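You operate a simulated robot arm through the tools that you are given. There is no shell and no other tool.

Carry out the task below with a simulated robot arm. There is one attempt and no reset: what you move stays moved.

JOB
Wipe the grease off the blue panel, then paint the grey patch blue.
Fine: wipe with the white pad, paint with the orange brush; put both back and shut the tin lid. Set down upright: orange brush. Where these are worked on the way, their far stop is far enough and under half their travel is too little: tin lid. A coat counts when it lies all over at full strength: go over it till it gets no stronger. What is to be rubbed or washed off counts as gone when no trace of it is left.

It is judged by the outcome, as a careful person would: the job done as asked, and still so three seconds after it is handed in. It fails if anything else is knocked over, pushed out of place, dropped, spilled or broken. A push-on lid holds only when it is set on centred and level and pressed home; a screw cap is set on level and turned clockwise until tight.

ROBOT AND FRAMES
A 7-joint arm with a two-finger parallel gripper, fixed in place. Base frame: the origin is at the foot of the arm, x ahead of it, y to its left, z up; the work surface is at about z = 850. Units: mm, rad, N and s.
With the tool pointing down near the work surface it reaches from about 280 to 720 mm from the base axis. Its first joint turns from -2.897 to 2.897 rad. Payload 1.57 kg.
The tool frame sits at the grasp point between the pads (the TCP): z along the fingers, y along the line on which they close. The tips reach 30 mm beyond it. Largest opening 80 mm; finger width 17, thickness 12; the body of the gripper, 40 by 82 mm, starts 80 mm behind the TCP.
Orientation is that of the tool frame in the base frame, as a unit quaternion [x, y, z, w]. With the fingers straight down and closing along the base's y, the tool's x points along the base's -x, its y along +y and its z along -z.

CONTROLS
- The arm moves only by the tool nudge_tool. Its argument "deltas" is a list of rows, each a list of 3 entries, a list of its own where there are three numbers: the shift along the tool's x, y, z in mm, then the turn, a rotation vector about the tool's x, y, z in rad, then the gripper command, from -1 (fully open) to 1 (shut), values between in proportion. In form: [[[x, y, z], [rx, ry, rz], grip], ...]. A call has 1 to 20 rows; each row shifts and turns the commanded pose from where the row before left it, along the tool's axes as they then stand. A row lasts 0.2 s, in which the tool goes at most 50 mm and 0.15 rad; a call with a longer step from one row to the next is refused whole, and so is a gripper value outside its range. A pose out of reach is approached as far as the arm can. The call stops where the force on the tool passes 90 N (or 10 N more than at its start, if that is more) or the arm is blocked; 0.2 s more then pass. Each finger travels about 72 mm/s and halts on what it meets, pressing with about 23 N; the grip force reading is that of the motor and also rises with nothing between the fingers. The clock runs only during rows and for 0.2 s after the last one: add rows that do not move to give the fingers time. The reply holds the time, the measured pose of the TCP, the force on the tool along the base axes, the opening and the grip force, in the units named above and with some noise, with the torque about the TCP (base axes, N m) and any sound that the robot's microphone picked up, and new pictures: "pictures" is both (left out), scene, wrist or none.
- Cameras (640 x 400 px; columns grow to the right, rows downward): "scene" is fixed at [219.3, -500, 1469.7]; the picture's right is [0.81, -0.59, 0.00], its down [-0.36, -0.49, -0.80] and it looks along [0.47, 0.64, -0.61] (base axes); focal length 312 px, centre (320, 200). "wrist" rides on the gripper at [72, -7, -122] in the tool frame; the picture's right is [0.09, 1.00, 0.00], its down [-0.84, 0.08, -0.54] and it looks along [-0.54, 0.05, 0.84] (tool axes); focal length 238 px, centre (320, 200). There is no depth. A picture from a camera that has moved, and an enlarged one, comes with that camera's place and axes in the base frame and with its lens.
- raise_lower(by): slides the trunk up (or, below 0, down) by that many mm; the arm rides with it, the base frame stays. It gives what a move gives, with no picture.
- enlarge(camera, box): a new picture of the part [left, top, right, bottom] of that camera's present view, enlarged. The clock stands still meanwhile.
- job_done(): hands the job in; it is judged then, once.

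Nothing tells you positions but the pictures and the camera data. Unless the task says otherwise, let go and move clear before handing in.

The tools are called after "Call:" as a command line: name --argument value ..., lists and objects as JSON in quotes. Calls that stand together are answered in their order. nudge_tool: Moves the arm, as the interface text tells. Its arguments: {"type":"object","properties":{"deltas":{"type":"array","items":{"type":"array"}},"pictures":{"type":"string","enum":["both","scene","wrist","none"]}},"required":["deltas"]} The other tools are called the same way: raise_lower (by) slides the trunk up or down; enlarge (camera, box) takes an enlarged picture of a part of a camera's view; job_done () hands the job in.

At the start:

```text
time: 0.0
position: [458.1, 138.1, 1150.1]
tool_rot: [0.0, 1.0, -0.001, -0.001]
force: [-0.4, 0.1, 0.2]
torque: [0.0, -0.03, 0.01]
finger_gap: 80.2
grip_force: 0.0
trunk travel left (down, up): [-375.0, 105.0]
```

scene: 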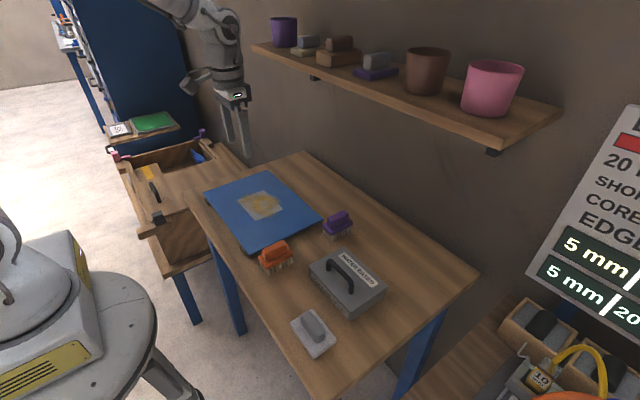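
wrist: 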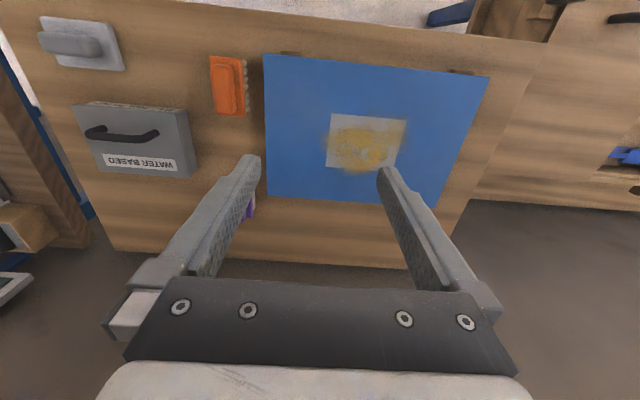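

I see a table with a blue panel carrying a grey patch with yellowish grease, an orange brush, a purple brush, a grey tin with a hinged lid and handle, and a white pad. I'll take enlarged views first to locate things.

Call:
enlarge --camera "scene" --box '[180, 150, 420, 300]'

Call:
enlarge --camera "scene" --box '[240, 220, 420, 370]'

Call:
enlarge --camera "wrist" --box '[20, 0, 280, 200]'

Call:
enlarge --camera "wrist" --box '[240, 30, 500, 220]'

```text
2.67 times, centred on (300, 225) of scene
camera zoom: at [219.3, -500.0, 1469.7], right [0.81, -0.59, 0.0], down [-0.36, -0.49, -0.8], along [0.47, 0.64, -0.61], focal length 833 px, centre (373, 133)
```

zoom: 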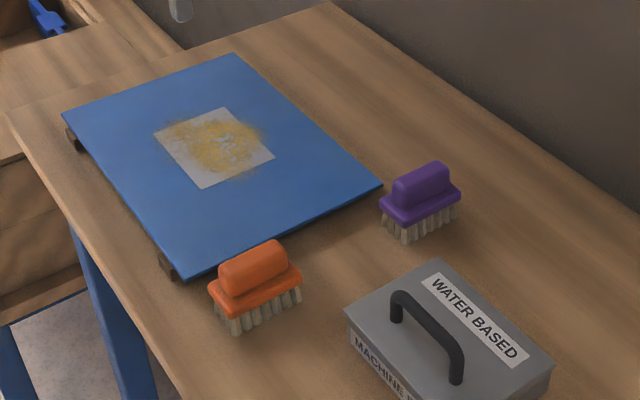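

```text
2.67 times, centred on (330, 295) of scene
camera zoom: at [219.3, -500.0, 1469.7], right [0.81, -0.59, 0.0], down [-0.36, -0.49, -0.8], along [0.47, 0.64, -0.61], focal length 833 px, centre (293, -53)
```

zoom: 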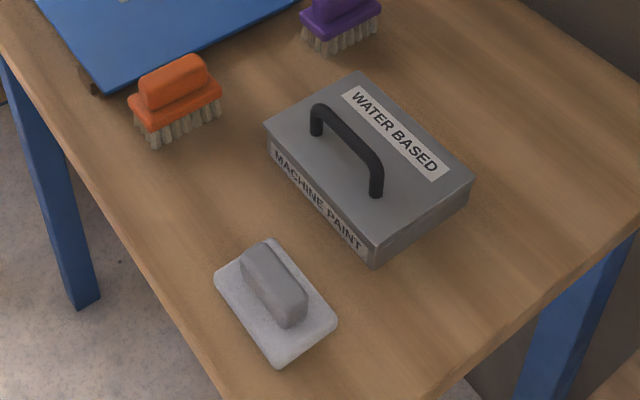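

```text
2.00 times, centred on (150, 100) of wrist
camera zoom: at [384.7, 131.8, 1272.2], right [-0.09, 1.0, 0.0], down [0.84, 0.08, 0.54], along [0.54, 0.05, -0.84], focal length 477 px, centre (660, 400)
```

zoom: 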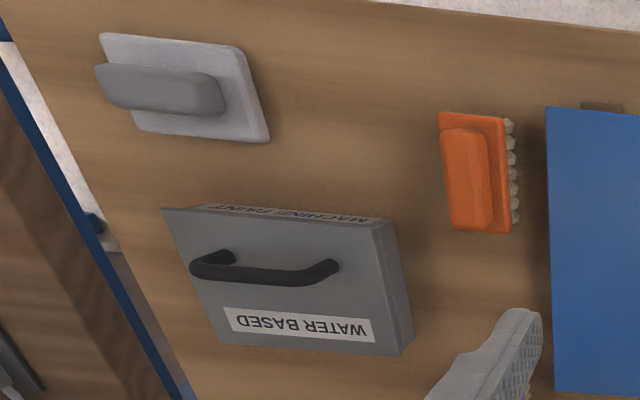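

```text
2.11 times, centred on (370, 125) of wrist
camera zoom: at [384.7, 131.8, 1272.2], right [-0.09, 1.0, 0.0], down [0.84, 0.08, 0.54], along [0.54, 0.05, -0.84], focal length 502 px, centre (215, 358)
```

zoom: 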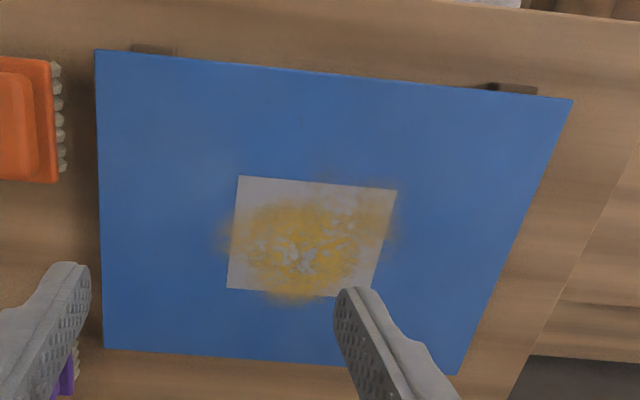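

The panel seems to lie flat at about x 400–641, y 50–393, z≈870, with the patch around (521, 222); the pad is near (413, -208), the orange brush near (445, 0) and the tin between them. I'll look at the rest of the scene before moving.

Call:
enlarge --camera "scene" --box '[480, 100, 640, 400]'

Call:
enlarge --camera "scene" --box '[50, 80, 250, 280]'

Call:
enlarge --camera "scene" --box '[290, 235, 400, 325]'

```text
1.33 times, centred on (560, 250) of scene
camera zoom: at [219.3, -500.0, 1469.7], right [0.81, -0.59, 0.0], down [-0.36, -0.49, -0.8], along [0.47, 0.64, -0.61], focal length 416 px, centre (0, 133)
```

zoom: 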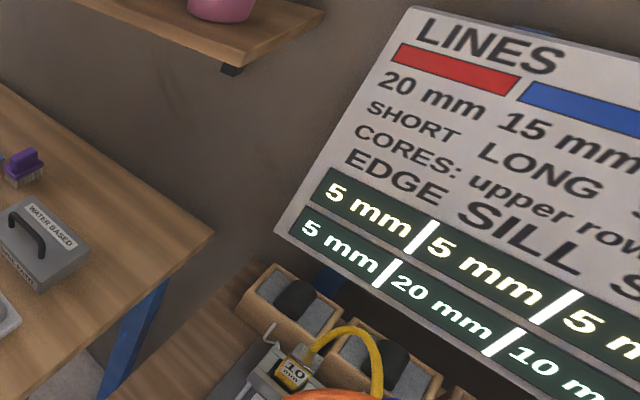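

```text
2.00 times, centred on (150, 180) of scene
camera zoom: at [219.3, -500.0, 1469.7], right [0.81, -0.59, 0.0], down [-0.36, -0.49, -0.8], along [0.47, 0.64, -0.61], focal length 625 px, centre (660, 240)
```

zoom: 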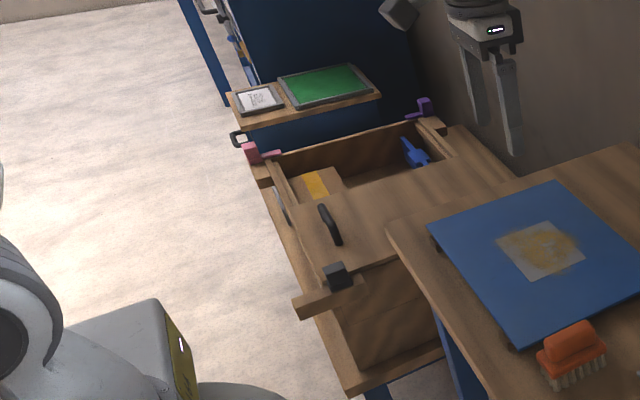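

```text
4.44 times, centred on (345, 280) of scene
camera zoom: at [219.3, -500.0, 1469.7], right [0.81, -0.59, 0.0], down [-0.36, -0.49, -0.8], along [0.47, 0.64, -0.61], focal length 1388 px, centre (209, -156)
```

zoom: 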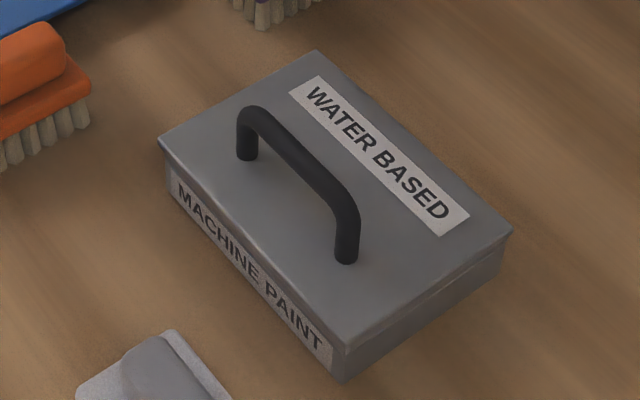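

The tin looks closed, with a lid handle along y near (521, -162) and its front label toward the robot, so I expect the hinge on the far (+x) side. First I'll move above the white pad and turn the gripper 90° so it closes along x across the pad's grip.

Call:
nudge_tool --deltas '[[[4.5, -34.6, 10], [0, 0, 0], -1], [[4.5, -34.6, 10], [0, 0, 0], -1], [[4.5, -34.6, 10], [0, 0, 0], -1], [[4.5, -34.6, 10], [0, 0, 0], -1], [[4.5, -34.6, 10], [0, 0, 0], -1], [[4.5, -34.6, 10], [0, 0, 0], -1], [[4.5, -34.6, 10], [0, 0, 0], -1], [[4.5, -34.6, 10], [0, 0, 0], -1], [[4.5, -34.6, 10], [0, 0, 0], -1], [[4.5, -34.6, 10], [0, 0, 0], -1]]' --pictures "both"

```text
time: 2.2
position: [413.5, -208.6, 1052.2]
tool_rot: [0.0, 1.0, 0.0, 0.0]
force: [-0.2, -0.9, 0.2]
torque: [0.03, -0.02, 0.01]
finger_gap: 79.9
grip_force: 0.1
trunk travel left (down, up): [-375.0, 105.0]
camera wrist: at [341.2, -215.0, 1173.1], right [-0.09, 1.0, 0.0], down [0.84, 0.08, 0.54], along [0.54, 0.05, -0.84], focal length 238 px, centre (320, 200)
```

scene: 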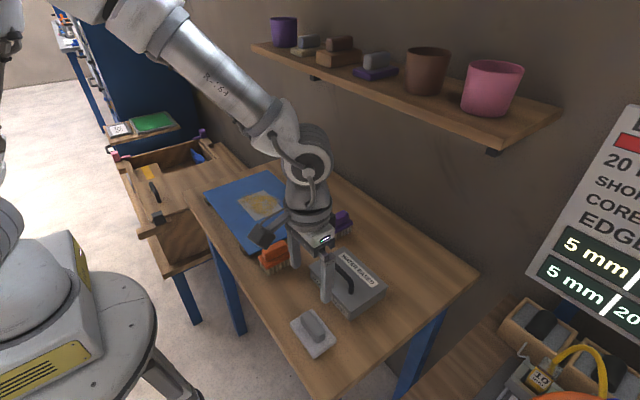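
wrist: 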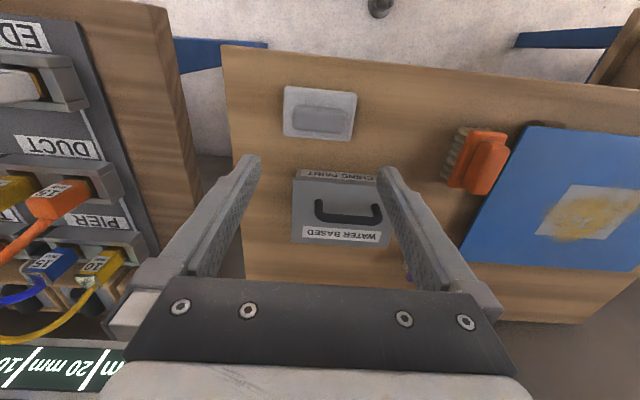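

The tool is now right above the pad, and the wrist view puts the pad's centre at about (412, -208.6). I'll enlarge it to measure the grip, then turn the gripper.

Call:
enlarge --camera "wrist" --box '[260, 70, 400, 160]'

Call:
enlarge --camera "wrist" --box '[280, 155, 400, 255]'

Call:
nudge_tool --deltas '[[[0, 0, 0], [0, 0, 0.15], -1], [[0, 0, 0], [0, 0, 0.15], -1], [[0, 0, 0], [0, 0, 0.15], -1], [[0, 0, 0], [0, 0, 0.15], -1], [[0, 0, 0], [0, 0, 0.15], -1], [[0, 0, 0], [0, 0, 0.15], -1], [[0, 0, 0], [0, 0, 0.15], -1], [[0, 0, 0], [0, 0, 0.15], -1], [[0, 0, 0], [0, 0, 0.15], -1], [[0, 0, 0], [0, 0, 0.15], -1], [[0, 0, 0], [0, 0, 0.0708], -1]]'

```text
4.44 times, centred on (330, 115) of wrist
camera zoom: at [341.2, -215.0, 1173.1], right [-0.09, 1.0, 0.0], down [0.84, 0.08, 0.54], along [0.54, 0.05, -0.84], focal length 1059 px, centre (276, 578)
```

zoom: 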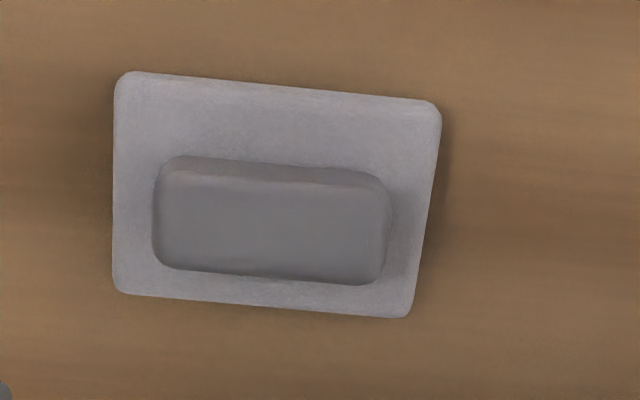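

```text
4.00 times, centred on (340, 205) of wrist
camera zoom: at [341.2, -215.0, 1173.1], right [-0.09, 1.0, 0.0], down [0.84, 0.08, 0.54], along [0.54, 0.05, -0.84], focal length 953 px, centre (240, 180)
```

zoom: 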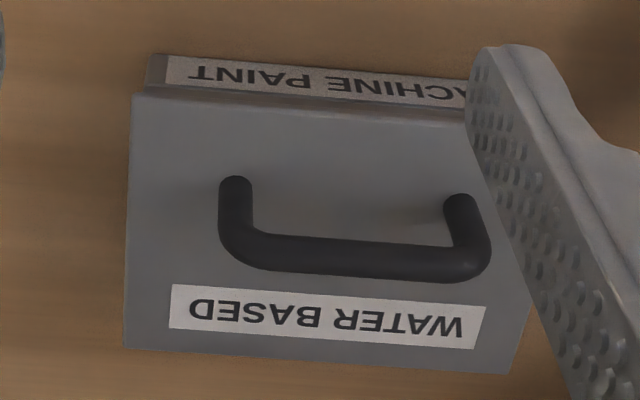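

```text
time: 4.6
position: [410.5, -208.9, 1049.7]
tool_rot: [0.708, 0.706, 0.0, 0.0]
force: [0.6, 0.3, 0.5]
torque: [-0.02, 0.0, 0.0]
finger_gap: 80.1
grip_force: 0.1
trunk travel left (down, up): [-375.0, 105.0]
camera wrist: at [404.7, -135.8, 1172.1], right [1.0, 0.09, 0.0], down [0.08, -0.84, 0.54], along [0.05, -0.54, -0.84], focal length 238 px, centre (320, 200)
```

scene: 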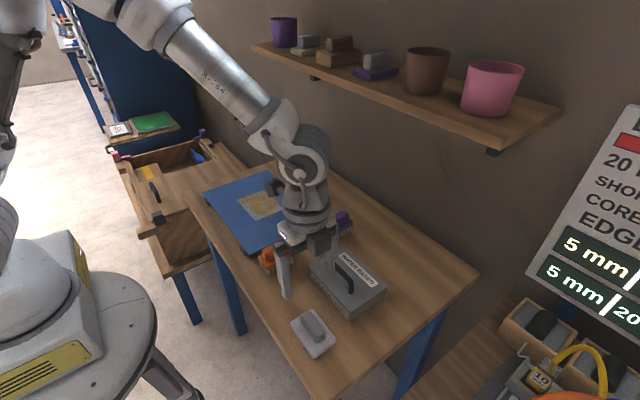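
wrist: 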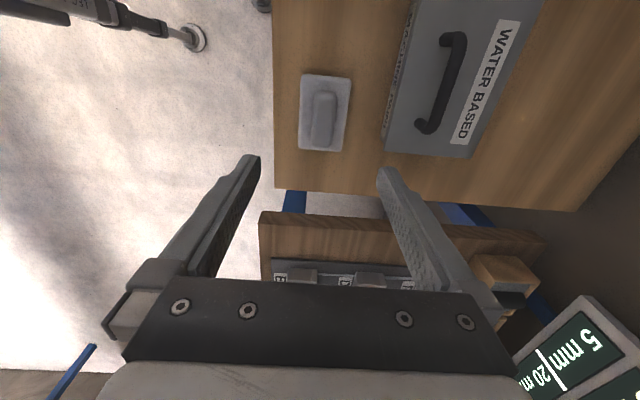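

The gripper now closes along x and the pad's grip is about 25 mm wide, centred at roughly (415, -209.5). I'll narrow the fingers to about 45 mm and descend to just above the plate.

Call:
nudge_tool --deltas '[[[0, 4.5, 0], [0, 0, 0], -0.1], [[-0.5, 0, 18], [0, 0, 0], -0.1], [[0, 0, 18], [0, 0, 0], -0.1], [[0, 0, 18], [0, 0, 0], -0.1], [[0, 0, 18], [0, 0, 0], -0.1], [[0, 0, 18], [0, 0, 0], -0.1], [[0, 0, 18], [0, 0, 0], -0.1], [[0, 0, 18], [0, 0, 0], -0.1], [[0, 0, 16], [0, 0, 0], -0.1], [[0, 0, 0], [0, 0, 0], -0.1]]'

```text
time: 6.8
position: [417.2, -208.2, 908.4]
tool_rot: [0.707, 0.707, 0.0, 0.0]
force: [0.4, 0.5, 0.6]
torque: [-0.01, 0.02, 0.02]
finger_gap: 44.1
grip_force: 0.0
trunk travel left (down, up): [-375.0, 105.0]
camera wrist: at [409.3, -136.5, 1029.5], right [1.0, 0.09, 0.0], down [0.08, -0.84, 0.54], along [0.05, -0.54, -0.84], focal length 238 px, centre (320, 200)
```

scene: 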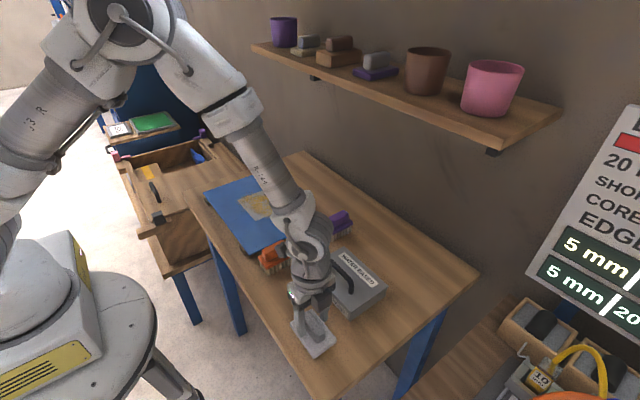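
wrist: 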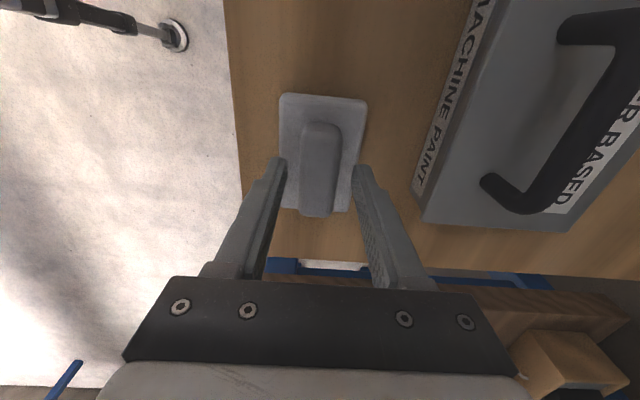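

The fingers straddle the grip and are well centred. I'll step down gently to find the plate top.

Call:
nudge_tool --deltas '[[[0, 0, 3], [0, 0, 0], -0.1], [[0, 0, 3], [0, 0, 0], -0.1], [[0, 0, 3], [0, 0, 0], -0.1], [[0, 0, 0], [0, 0, 0], -0.1]]' --pictures "wrist"

Call:
enlarge --camera "scene" --box '[270, 260, 370, 370]'

```text
time: 7.8
position: [413.7, -209.1, 898.2]
tool_rot: [0.707, 0.707, -0.001, 0.0]
force: [-0.8, -0.5, 0.1]
torque: [0.01, -0.04, -0.02]
finger_gap: 44.1
grip_force: 0.1
trunk travel left (down, up): [-375.0, 105.0]
camera wrist: at [408.6, -136.4, 1020.8], right [1.0, 0.09, 0.0], down [0.08, -0.84, 0.54], along [0.05, -0.54, -0.84], focal length 238 px, centre (320, 200)
```

wrist: 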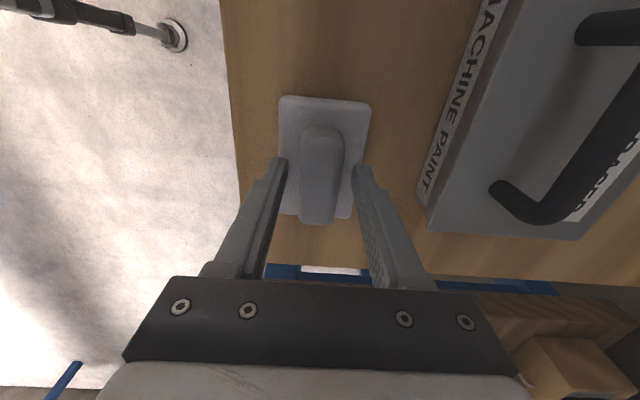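

```text
3.64 times, centred on (320, 315) of scene
camera zoom: at [219.3, -500.0, 1469.7], right [0.81, -0.59, 0.0], down [-0.36, -0.49, -0.8], along [0.47, 0.64, -0.61], focal length 1136 px, centre (320, -218)
```

zoom: 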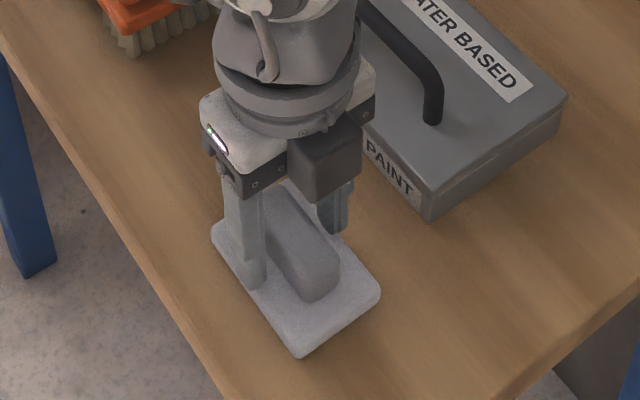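

No contact yet, so I'll keep stepping down by small amounts.

Call:
nudge_tool --deltas '[[[0, 0, 2], [0, 0, 0], -0.1], [[0, 0, 2], [0, 0, 0], -0.1], [[0, 0, 0], [0, 0, 0], -0.1]]' --pictures "none"

```text
time: 8.6
position: [416.1, -207.8, 895.4]
tool_rot: [0.707, 0.707, -0.001, 0.001]
force: [0.5, -0.3, 8.7]
torque: [-0.01, 0.1, 0.01]
finger_gap: 43.7
grip_force: 0.0
trunk travel left (down, up): [-375.0, 105.0]
```

The fingertips have just touched the plate (z≈895, 8.7 N). I'll back off 3 mm and close on the grip.

Call:
nudge_tool --deltas '[[[0, 0, -3], [0, 0, 0], -0.1], [[0, 0, 0], [0, 0, 0], 1], [[0, 0, 0], [0, 0, 0], 1], [[0, 0, 0], [0, 0, 0], 1], [[0, 0, 0], [0, 0, 0], 1]]' --pictures "wrist"

```text
time: 9.8
position: [415.1, -207.8, 896.5]
tool_rot: [0.707, 0.707, -0.001, 0.0]
force: [0.2, 0.3, 0.0]
torque: [-0.02, 0.0, -0.03]
finger_gap: 25.4
grip_force: 23.0
trunk travel left (down, up): [-375.0, 105.0]
camera wrist: at [408.8, -135.6, 1019.7], right [1.0, 0.09, 0.0], down [0.08, -0.84, 0.54], along [0.05, -0.54, -0.84], focal length 238 px, centre (320, 200)
```

wrist: 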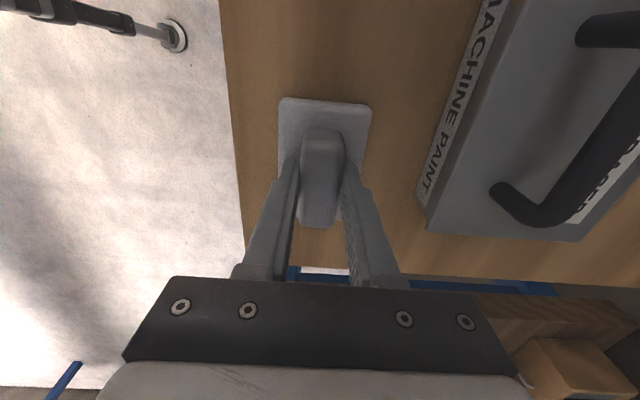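

The grip is firm at 25 mm. I'll lift the pad and carry it at a safe height to above the panel.

Call:
nudge_tool --deltas '[[[0, 0, -10], [0, 0, 0], 1], [[0, 0, -20], [0, 0, 0], 1], [[0, 0, -25], [0, 0, 0], 1], [[0, 0, -25], [0, 0, 0], 1], [[0, 0, -25], [0, 0, 0], 1], [[0, 0, 0], [0, 0, 0], 1]]' --pictures "both"

```text
time: 11.2
position: [414.8, -209.0, 1001.9]
tool_rot: [0.708, 0.706, -0.001, 0.0]
force: [0.2, -0.2, -1.1]
torque: [0.0, 0.01, 0.03]
finger_gap: 25.3
grip_force: 22.4
trunk travel left (down, up): [-375.0, 105.0]
camera wrist: at [408.4, -135.8, 1125.0], right [1.0, 0.09, 0.0], down [0.08, -0.84, 0.54], along [0.05, -0.54, -0.84], focal length 238 px, centre (320, 200)
```

scene: 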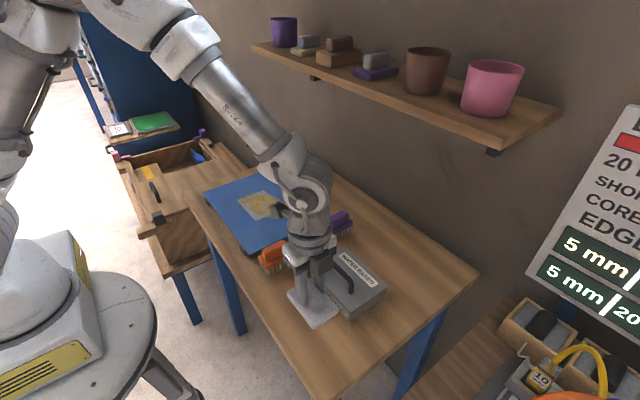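
wrist: 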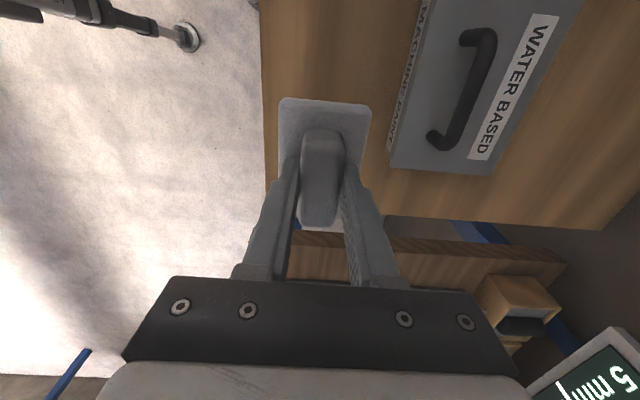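

The pad is lifted cleanly. Next I'll carry it over to the patch.

Call:
nudge_tool --deltas '[[[28.7, 7.07, 0], [0, 0, 0], 1], [[28.7, 7.07, 0], [0, 0, 0], 1], [[28.7, 7.07, 0], [0, 0, 0], 1], [[28.7, 7.07, 0], [0, 0, 0], 1], [[28.7, 7.07, 0], [0, 0, 0], 1], [[28.7, 7.07, 0], [0, 0, 0], 1], [[28.7, 7.07, 0], [0, 0, 0], 1], [[28.7, 7.07, 0], [0, 0, 0], 1], [[28.7, 7.07, 0], [0, 0, 0], 1], [[28.7, 7.07, 0], [0, 0, 0], 1], [[28.7, 7.07, 0], [0, 0, 0], 1], [[28.7, 7.07, 0], [0, 0, 0], 1], [[28.7, 7.07, 0], [0, 0, 0], 1], [[28.7, 7.07, 0], [0, 0, 0], 1], [[28.7, 7.07, 0], [0, 0, 0], 1], [[0, 0, 0], [0, 0, 0], 1]]'

```text
time: 14.6
position: [522.6, 222.8, 1002.8]
tool_rot: [0.707, 0.707, 0.0, 0.0]
force: [-0.8, -0.3, -0.6]
torque: [-0.04, 0.01, 0.01]
finger_gap: 25.0
grip_force: 23.4
trunk travel left (down, up): [-375.0, 105.0]
camera wrist: at [516.9, 295.1, 1125.5], right [1.0, 0.09, 0.0], down [0.08, -0.84, 0.54], along [0.05, -0.54, -0.84], focal length 238 px, centre (320, 200)
```

scene: 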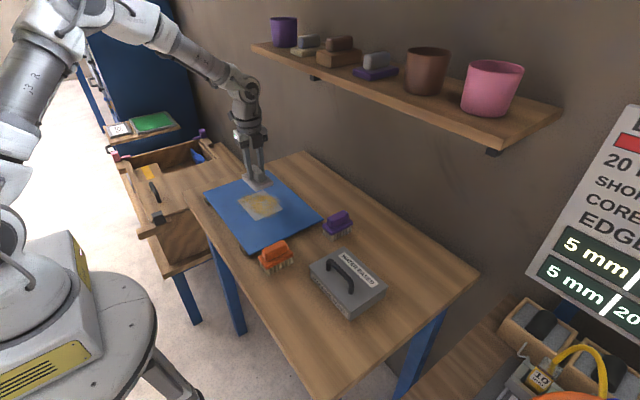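
wrist: 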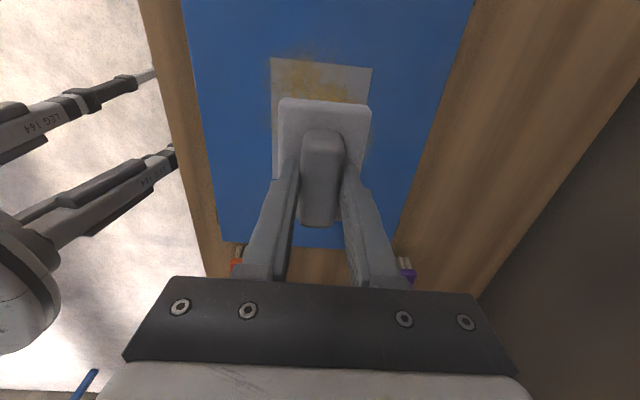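

The pad is above the patch, which spans about x 471–568, y 158–284, with grease spreading a little past it. I'll lower the pad until it touches the panel.

Call:
nudge_tool --deltas '[[[0, 0, 20], [0, 0, 0], 1], [[0, 0, 20], [0, 0, 0], 1], [[0, 0, 20], [0, 0, 0], 1], [[0, 0, 16], [0, 0, 0], 1], [[0, 0, 3], [0, 0, 0], 1], [[0, 0, 0], [0, 0, 0], 1]]' --pictures "both"

```text
time: 16.0
position: [521.7, 221.7, 923.7]
tool_rot: [0.707, 0.707, 0.001, 0.0]
force: [-0.3, 0.1, -1.4]
torque: [-0.01, -0.01, -0.04]
finger_gap: 24.6
grip_force: 23.8
trunk travel left (down, up): [-375.0, 105.0]
camera wrist: at [515.5, 294.0, 1046.0], right [1.0, 0.09, 0.0], down [0.08, -0.84, 0.54], along [0.05, -0.54, -0.84], focal length 238 px, centre (320, 200)
```

scene: 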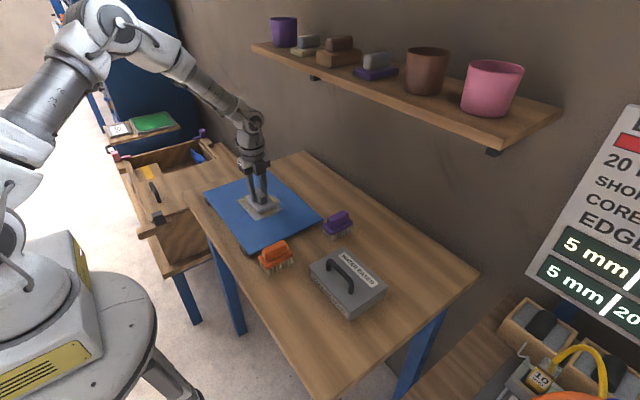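
wrist: 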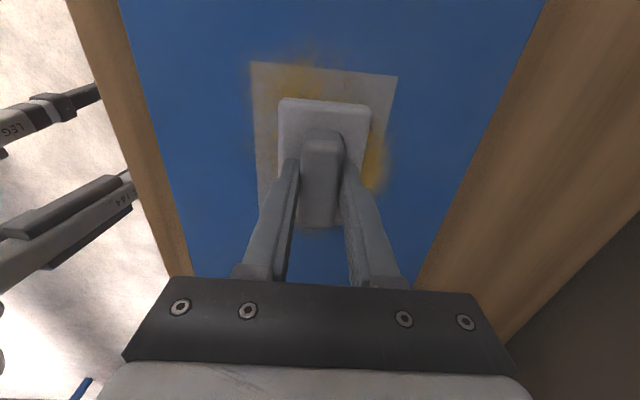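

Call:
nudge_tool --deltas '[[[0, 0, 2], [0, 0, 0], 1], [[0, 0, 2], [0, 0, 0], 1], [[0, 0, 0], [0, 0, 0], 1]]' --pictures "none"

```text
time: 16.8
position: [522.3, 222.5, 921.1]
tool_rot: [0.707, 0.707, 0.001, 0.001]
force: [0.1, 0.6, 5.0]
torque: [0.0, 0.11, 0.02]
finger_gap: 24.9
grip_force: 22.9
trunk travel left (down, up): [-375.0, 105.0]
```

The pad has made contact at about z 920. I'll press slightly more and read the force.

Call:
nudge_tool --deltas '[[[0, 0, 1.5], [0, 0, 0], 1], [[0, 0, 0], [0, 0, 0], 1]]' --pictures "none"

```text
time: 17.4
position: [521.0, 220.8, 921.2]
tool_rot: [0.707, 0.707, 0.001, 0.001]
force: [-3.6, 0.6, 25.0]
torque: [-0.18, 0.28, 0.01]
finger_gap: 24.8
grip_force: 23.0
trunk travel left (down, up): [-375.0, 105.0]
```

That gives about 13 N per mm. I'll ease back to roughly 12–15 N and start wiping with strokes along y.

Call:
nudge_tool --deltas '[[[0, 0, -0.8], [0, 0, 0], 1], [[16, 0, 0], [0, 0, 0], 1], [[16, 0, 0], [0, 0, 0], 1], [[16, 0, 0], [0, 0, 0], 1], [[-15, 0, 0], [0, 0, 0], 1], [[-15, 0, 0], [0, 0, 0], 1], [[-15, 0, 0], [0, 0, 0], 1], [[-15, 0, 0], [0, 0, 0], 1], [[-15, 0, 0], [0, 0, 0], 1], [[-15, 0, 0], [0, 0, 0], 1], [[-15, 0, 0], [0, 0, 0], 1], [[15, 0, 0], [0, 0, 0], 1], [[15, 0, 0], [0, 0, 0], 1], [[15, 0, 0], [0, 0, 0], 1], [[15, 0, 0], [0, 0, 0], 1], [[15, 0, 0], [0, 0, 0], 1], [[15, 0, 0], [0, 0, 0], 1], [[15, 0, 0], [0, 0, 0], 1], [[0, 0, 0], [0, 0, 0], 1]]'

```text
time: 21.4
position: [522.3, 270.1, 920.5]
tool_rot: [0.707, 0.707, 0.002, 0.0]
force: [0.2, -8.2, 21.5]
torque: [-0.22, 0.04, 0.02]
finger_gap: 25.2
grip_force: 23.3
trunk travel left (down, up): [-375.0, 105.0]
camera wrist: at [515.2, 342.4, 1042.1], right [1.0, 0.09, 0.0], down [0.08, -0.84, 0.54], along [0.05, -0.54, -0.84], focal length 238 px, centre (320, 200)
```

scene: 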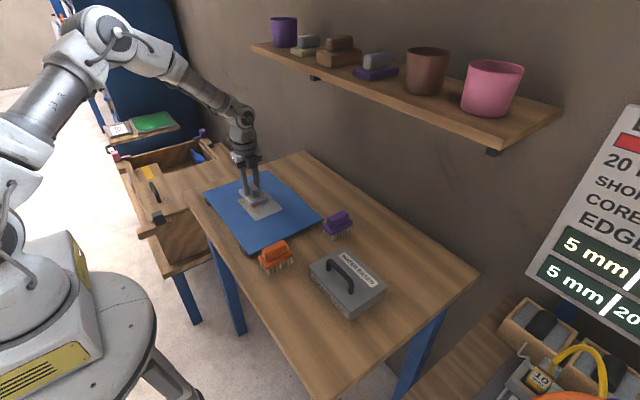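
wrist: 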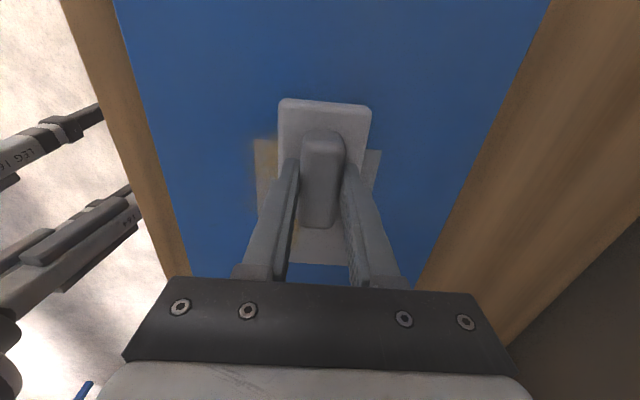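

The grease comes off along the stroke. I'll cover the +x side next with two more lanes.

Call:
nudge_tool --deltas '[[[8, 13, 0], [0, 0, 0], 1], [[0, 13, 0], [0, 0, 0], 1], [[-16, 0, 0], [0, 0, 0], 1], [[-16, 0, 0], [0, 0, 0], 1], [[-16, 0, 0], [0, 0, 0], 1], [[-16, 0, 0], [0, 0, 0], 1], [[-16, 0, 0], [0, 0, 0], 1], [[-16, 0, 0], [0, 0, 0], 1], [[-16, 0, 0], [0, 0, 0], 1], [[0, 13, 0], [0, 0, 0], 1], [[0, 12, 0], [0, 0, 0], 1], [[16, 0, 0], [0, 0, 0], 1], [[16, 0, 0], [0, 0, 0], 1], [[16, 0, 0], [0, 0, 0], 1], [[16, 0, 0], [0, 0, 0], 1], [[16, 0, 0], [0, 0, 0], 1], [[16, 0, 0], [0, 0, 0], 1], [[16, 0, 0], [0, 0, 0], 1], [[0, 0, 0], [0, 0, 0], 1]]'

```text
time: 25.4
position: [572.8, 278.5, 920.8]
tool_rot: [0.707, 0.708, 0.001, -0.001]
force: [0.0, -5.7, 18.3]
torque: [-0.35, 0.15, 0.05]
finger_gap: 25.1
grip_force: 23.3
trunk travel left (down, up): [-375.0, 105.0]
camera wrist: at [565.8, 350.5, 1042.1], right [1.0, 0.09, 0.0], down [0.08, -0.84, 0.54], along [0.05, -0.54, -0.84], focal length 238 px, centre (320, 200)
```

scene: 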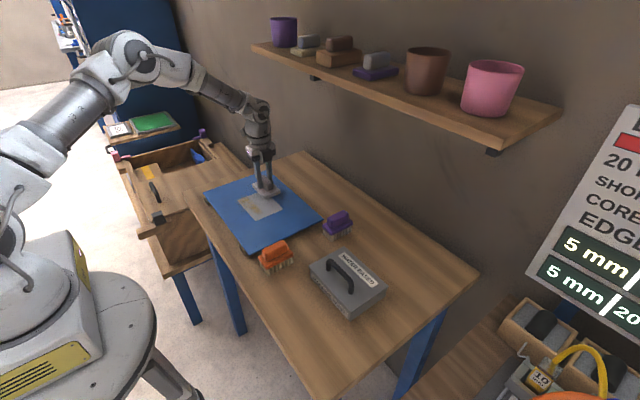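
wrist: 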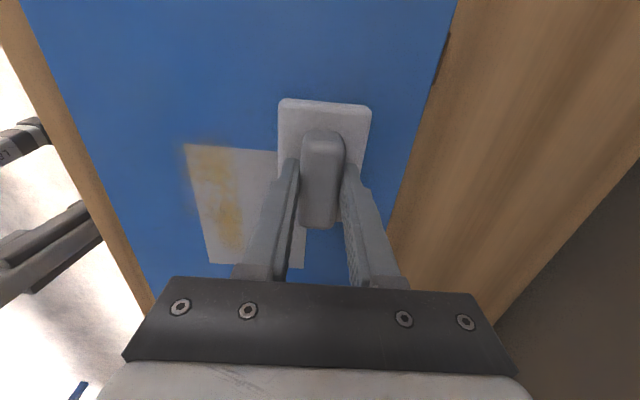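

The +x side is clean. Now I'll cover the -x side, where a yellow strip remains.

Call:
nudge_tool --deltas '[[[4, -16, 0], [0, 0, 0], 1], [[0, -16, 0], [0, 0, 0], 1], [[0, -16, 0], [0, 0, 0], 1], [[0, -16, 0], [0, 0, 0], 1], [[0, -14, 0], [0, 0, 0], 1], [[-16, 0, 0], [0, 0, 0], 1], [[-16, 0, 0], [0, 0, 0], 1], [[-16, 0, 0], [0, 0, 0], 1], [[-16, 0, 0], [0, 0, 0], 1], [[-16, 0, 0], [0, 0, 0], 1], [[-16, 0, 0], [0, 0, 0], 1], [[-16, 0, 0], [0, 0, 0], 1], [[0, -14, 0], [0, 0, 0], 1], [[0, -14, 0], [0, 0, 0], 1], [[16, 0, 0], [0, 0, 0], 1], [[16, 0, 0], [0, 0, 0], 1], [[16, 0, 0], [0, 0, 0], 1], [[16, 0, 0], [0, 0, 0], 1], [[16, 0, 0], [0, 0, 0], 1], [[16, 0, 0], [0, 0, 0], 1]]'

```text
time: 29.6
position: [467.6, 266.2, 921.1]
tool_rot: [0.707, 0.707, 0.0, 0.0]
force: [-0.1, -2.6, 6.9]
torque: [-0.05, -0.02, 0.03]
finger_gap: 25.1
grip_force: 23.6
trunk travel left (down, up): [-375.0, 105.0]
camera wrist: at [460.5, 338.3, 1042.1], right [1.0, 0.09, 0.0], down [0.08, -0.84, 0.54], along [0.05, -0.54, -0.84], focal length 238 px, centre (320, 200)
```

scene: 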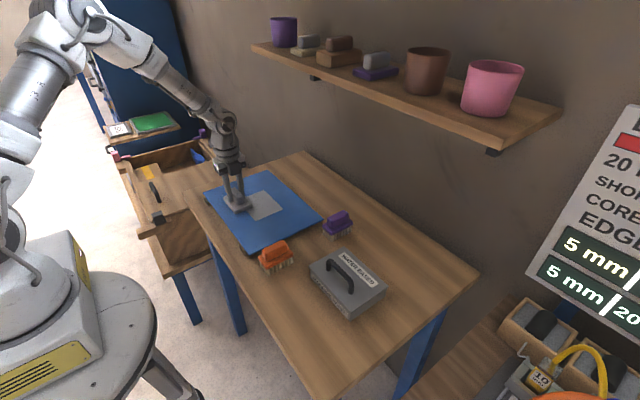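
wrist: 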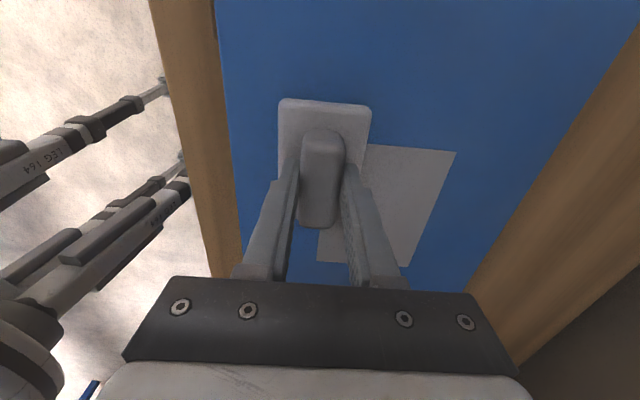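

It looks nearly clean. I'll do a second full pass with slightly more pressure and wider reach to be sure.

Call:
nudge_tool --deltas '[[[16, -4, 0.5], [0, 0, 0], 1], [[-20, 0, 0], [0, 0, 0], 1], [[-20, 0, 0], [0, 0, 0], 1], [[-20, 0, 0], [0, 0, 0], 1], [[-20, 0, 0], [0, 0, 0], 1], [[-20, 0, 0], [0, 0, 0], 1], [[-20, 0, 0], [0, 0, 0], 1], [[-10, 15, 0], [0, 0, 0], 1], [[0, 18, 0], [0, 0, 0], 1], [[20, 0, 0], [0, 0, 0], 1], [[20, 0, 0], [0, 0, 0], 1], [[20, 0, 0], [0, 0, 0], 1], [[20, 0, 0], [0, 0, 0], 1], [[20, 0, 0], [0, 0, 0], 1], [[20, 0, 0], [0, 0, 0], 1], [[10, 0, 0], [0, 0, 0], 1], [[0, 15, 0], [0, 0, 0], 1], [[0, 18, 0], [0, 0, 0], 1]]' --pictures "none"

Call:
nudge_tool --deltas '[[[-20, 0, 0], [0, 0, 0], 1], [[-20, 0, 0], [0, 0, 0], 1], [[-20, 0, 0], [0, 0, 0], 1], [[-20, 0, 0], [0, 0, 0], 1], [[-20, 0, 0], [0, 0, 0], 1], [[-20, 0, 0], [0, 0, 0], 1], [[-10, 15, 0], [0, 0, 0], 1], [[0, 18, 0], [0, 0, 0], 1], [[20, 0, 0], [0, 0, 0], 1], [[20, 0, 0], [0, 0, 0], 1], [[20, 0, 0], [0, 0, 0], 1], [[20, 0, 0], [0, 0, 0], 1], [[20, 0, 0], [0, 0, 0], 1], [[20, 0, 0], [0, 0, 0], 1], [[10, 0, 0], [0, 0, 0], 1], [[0, 0, 0], [0, 0, 0], 1]]' --pictures "wrist"

```text
time: 33.4
position: [528.5, 282.0, 918.9]
tool_rot: [0.706, 0.708, 0.001, 0.0]
force: [-6.1, 1.0, 14.2]
torque: [0.11, 0.32, -0.06]
finger_gap: 25.0
grip_force: 23.0
trunk travel left (down, up): [-375.0, 105.0]
```

```text
time: 36.8
position: [562.4, 281.0, 919.9]
tool_rot: [0.707, 0.707, 0.002, 0.0]
force: [1.0, -8.8, 22.4]
torque: [-0.36, 0.11, 0.01]
finger_gap: 25.3
grip_force: 22.5
trunk travel left (down, up): [-375.0, 105.0]
camera wrist: at [554.9, 353.0, 1042.0], right [1.0, 0.09, 0.0], down [0.08, -0.84, 0.54], along [0.05, -0.54, -0.84], focal length 238 px, centre (320, 200)
```

wrist: 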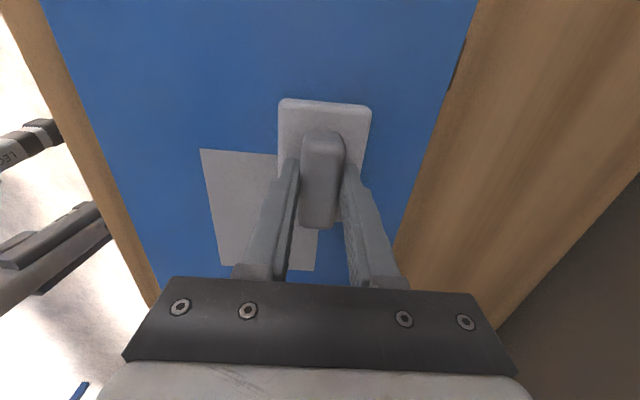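

I'll lift the pad off and take a clear look at the panel for any trace of grease.

Call:
nudge_tool --deltas '[[[0, 0, -10], [0, 0, 0], 1], [[0, 0, -25], [0, 0, 0], 1], [[0, 0, -25], [0, 0, 0], 1], [[0, 0, -25], [0, 0, 0], 1], [[25, 0, -10], [0, 0, 0], 1], [[25, 0, 0], [0, 0, 0], 1], [[25, 0, 0], [0, 0, 0], 1], [[0, 0, 0], [0, 0, 0], 1]]'

Call:
enlarge --camera "scene" --box '[195, 160, 335, 260]'

Call:
enlarge --camera "wrist" --box '[180, 80, 460, 280]'

```text
time: 38.6
position: [561.6, 356.0, 1013.6]
tool_rot: [0.707, 0.708, 0.0, 0.0]
force: [-0.9, -0.1, -0.8]
torque: [0.01, -0.02, 0.05]
finger_gap: 25.3
grip_force: 23.1
trunk travel left (down, up): [-375.0, 105.0]
camera wrist: at [555.8, 429.1, 1135.5], right [1.0, 0.09, 0.0], down [0.08, -0.84, 0.54], along [0.05, -0.54, -0.84], focal length 238 px, centre (320, 200)
```

scene: 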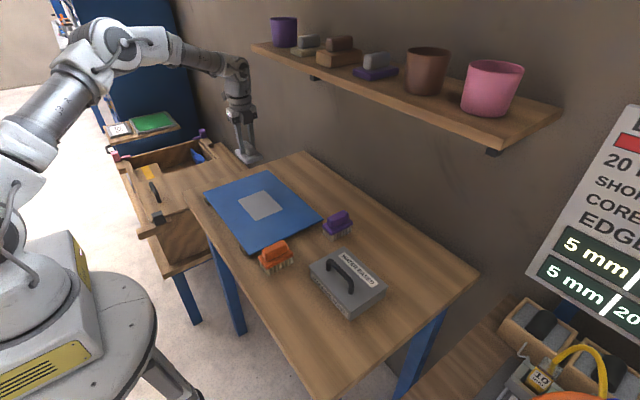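
wrist: 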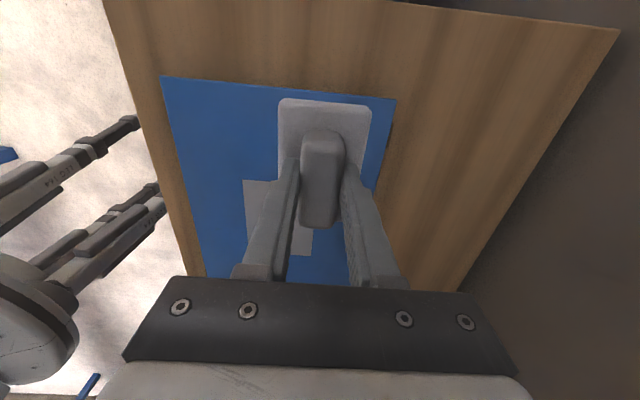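

```text
4.00 times, centred on (265, 210) of scene
camera zoom: at [219.3, -500.0, 1469.7], right [0.81, -0.59, 0.0], down [-0.36, -0.49, -0.8], along [0.47, 0.64, -0.61], focal length 1249 px, centre (540, 160)
```

zoom: 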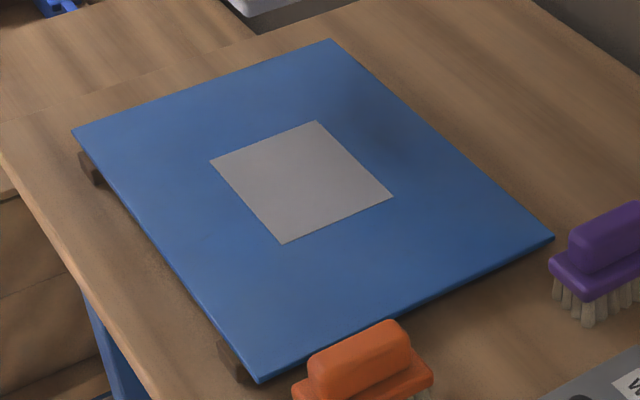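

```text
2.00 times, centred on (320, 180) of wrist
camera zoom: at [555.8, 429.1, 1135.5], right [1.0, 0.09, 0.0], down [0.08, -0.84, 0.54], along [0.05, -0.54, -0.84], focal length 477 px, centre (320, 240)
```

zoom: 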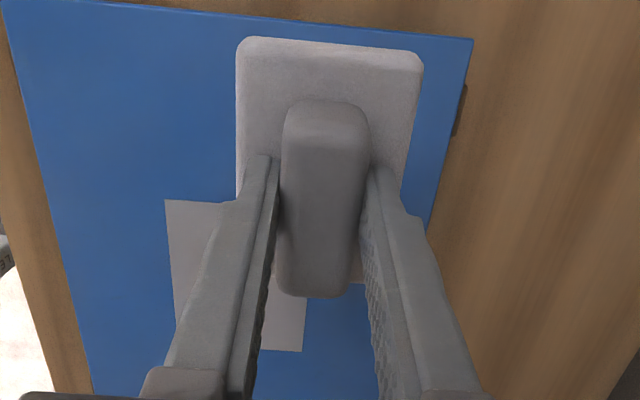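

The panel is free of grease (the darker area is the gripper's soft shadow). I'll carry the pad back over its original spot.

Call:
nudge_tool --deltas '[[[-31.4, -8.2, 0], [0, 0, 0], 1], [[-31.4, -8.2, 0], [0, 0, 0], 1], [[-31.4, -8.2, 0], [0, 0, 0], 1], [[-31.4, -8.2, 0], [0, 0, 0], 1], [[-31.4, -8.2, 0], [0, 0, 0], 1], [[-31.4, -8.2, 0], [0, 0, 0], 1], [[-31.4, -8.2, 0], [0, 0, 0], 1], [[-31.4, -8.2, 0], [0, 0, 0], 1], [[-31.4, -8.2, 0], [0, 0, 0], 1], [[-31.4, -8.2, 0], [0, 0, 0], 1], [[-31.4, -8.2, 0], [0, 0, 0], 1], [[-31.4, -8.2, 0], [0, 0, 0], 1], [[-31.4, -8.2, 0], [0, 0, 0], 1], [[-31.4, -8.2, 0], [0, 0, 0], 1], [[-31.4, -8.2, 0], [0, 0, 0], 1], [[-31.4, -8.2, 0], [0, 0, 0], 1], [[-31.4, -8.2, 0], [0, 0, 0], 1], [[-31, -7.5, 0], [0, 0, 0], 1], [[0, 0, 0], [0, 0, 0], 1]]'

Call:
enlarge --camera "scene" --box '[195, 160, 335, 260]'

```text
time: 42.6
position: [417.2, -208.0, 1012.9]
tool_rot: [0.706, 0.708, -0.001, 0.0]
force: [0.6, 0.4, 0.4]
torque: [-0.04, 0.02, 0.01]
finger_gap: 24.9
grip_force: 22.8
trunk travel left (down, up): [-375.0, 105.0]
camera wrist: at [410.3, -135.8, 1134.4], right [1.0, 0.09, 0.0], down [0.08, -0.84, 0.54], along [0.05, -0.54, -0.84], focal length 238 px, centre (320, 200)
```

scene: 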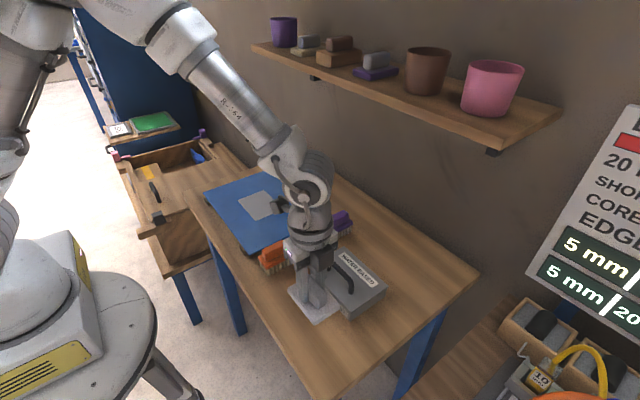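
wrist: 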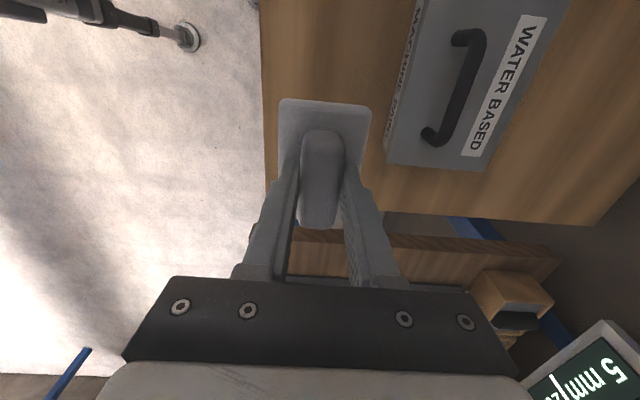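

```text
4.00 times, centred on (265, 210) of scene
camera zoom: at [219.3, -500.0, 1469.7], right [0.81, -0.59, 0.0], down [-0.36, -0.49, -0.8], along [0.47, 0.64, -0.61], focal length 1249 px, centre (540, 160)
```

zoom: 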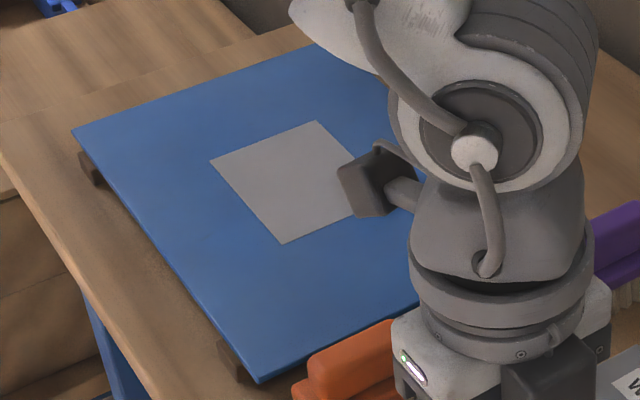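

I'll lower the pad to its original place with a small x correction.

Call:
nudge_tool --deltas '[[[0, -1.5, 25], [0, 0, 0], 1], [[0, 0, 25], [0, 0, 0], 1], [[0, 0, 25], [0, 0, 0], 1], [[0, 0, 25], [0, 0, 0], 1], [[0, 0, 8], [0, 0, 0], 1], [[0, 0, 4], [0, 0, 0], 1], [[0, 0, 0], [0, 0, 0], 1]]' --pictures "none"

Call:
nudge_tool --deltas '[[[0, 0, 1], [0, 0, 0], 1], [[0, 0, 1], [0, 0, 0], 1], [[0, 0, 0], [0, 0, 0], 1]]' --pictures "none"

```text
time: 44.2
position: [413.8, -208.3, 901.4]
tool_rot: [0.707, 0.707, 0.001, 0.0]
force: [-0.5, 0.3, -1.0]
torque: [0.02, 0.0, -0.04]
finger_gap: 25.0
grip_force: 23.1
trunk travel left (down, up): [-375.0, 105.0]
```

```text
time: 45.0
position: [414.2, -209.0, 899.8]
tool_rot: [0.707, 0.707, -0.001, 0.0]
force: [0.0, 0.6, 0.0]
torque: [0.03, 0.0, -0.02]
finger_gap: 24.9
grip_force: 23.3
trunk travel left (down, up): [-375.0, 105.0]
```

Call:
nudge_tool --deltas '[[[0, 0, 1], [0, 0, 0], 1], [[0, 0, 1], [0, 0, 0], 1], [[0, 0, 0], [0, 0, 0], 1]]' --pictures "wrist"

```text
time: 45.8
position: [414.1, -209.1, 896.3]
tool_rot: [0.708, 0.706, 0.0, 0.0]
force: [-0.6, -0.1, -1.6]
torque: [-0.02, 0.01, 0.0]
finger_gap: 24.9
grip_force: 23.2
trunk travel left (down, up): [-375.0, 105.0]
camera wrist: at [407.2, -135.5, 1019.6], right [1.0, 0.09, 0.0], down [0.08, -0.84, 0.54], along [0.05, -0.54, -0.84], focal length 238 px, centre (320, 200)
```

wrist: 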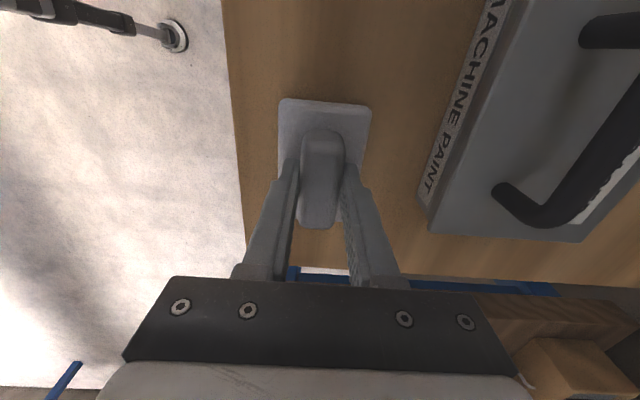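

Call:
nudge_tool --deltas '[[[0.7, 1, 1], [0, 0, 0], 1], [[0, 0, 0], [0, 0, 0], 1]]' --pictures "none"

Call:
nudge_tool --deltas '[[[0, 0, 0.7], [0, 0, 0], 1], [[0, 0, 0], [0, 0, 0], 1]]' --pictures "none"

```text
time: 46.4
position: [414.9, -207.3, 897.5]
tool_rot: [0.707, 0.707, 0.001, 0.0]
force: [0.2, 0.1, -0.6]
torque: [-0.01, 0.02, -0.01]
finger_gap: 24.8
grip_force: 23.4
trunk travel left (down, up): [-375.0, 105.0]
```

```text
time: 47.0
position: [414.8, -206.1, 897.0]
tool_rot: [0.707, 0.707, 0.0, 0.0]
force: [0.4, 0.3, -1.6]
torque: [-0.01, 0.0, 0.01]
finger_gap: 25.0
grip_force: 22.8
trunk travel left (down, up): [-375.0, 105.0]
```

Call:
nudge_tool --deltas '[[[-0.7, 0, 0.8], [0, 0, 0], 1], [[0, 0, 0], [0, 0, 0], 1]]' --pictures "none"

Call:
nudge_tool --deltas '[[[0, 0, 0.7], [0, 0, 0], 1], [[0, 0, 0], [0, 0, 0], 1]]' --pictures "both"

Call:
enlarge --camera "scene" --box '[270, 260, 370, 370]'

```text
time: 47.6
position: [414.8, -207.3, 896.1]
tool_rot: [0.706, 0.708, 0.0, 0.001]
force: [0.7, 4.1, 6.7]
torque: [0.19, 0.07, 0.0]
finger_gap: 25.2
grip_force: 23.3
trunk travel left (down, up): [-375.0, 105.0]
```

```text
time: 48.2
position: [415.1, -207.7, 895.2]
tool_rot: [0.707, 0.707, 0.001, 0.002]
force: [-0.6, 5.4, 22.3]
torque: [0.34, 0.18, 0.0]
finger_gap: 25.0
grip_force: 22.9
trunk travel left (down, up): [-375.0, 105.0]
camera wrist: at [408.2, -135.0, 1018.0], right [1.0, 0.09, 0.0], down [0.08, -0.84, 0.54], along [0.05, -0.54, -0.84], focal length 238 px, centre (320, 200)
```

scene: 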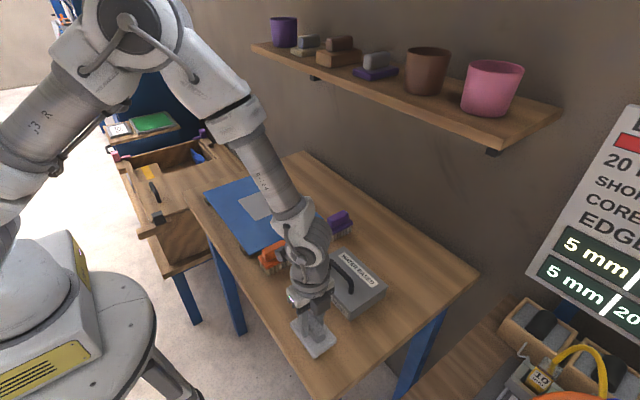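
wrist: 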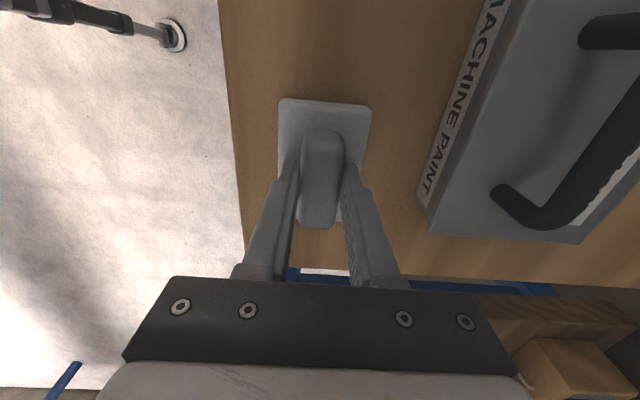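

```text
3.64 times, centred on (320, 315) of scene
camera zoom: at [219.3, -500.0, 1469.7], right [0.81, -0.59, 0.0], down [-0.36, -0.49, -0.8], along [0.47, 0.64, -0.61], focal length 1136 px, centre (320, -218)
```

zoom: 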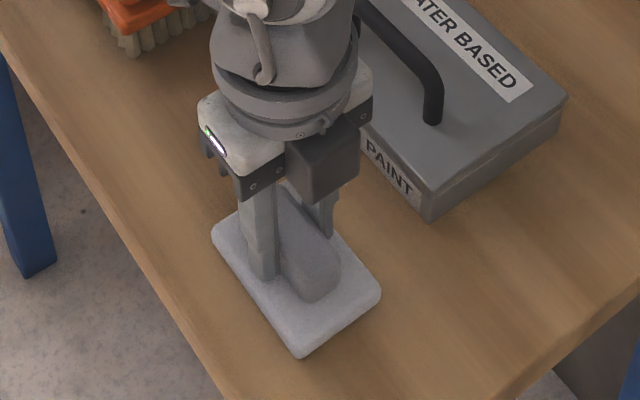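

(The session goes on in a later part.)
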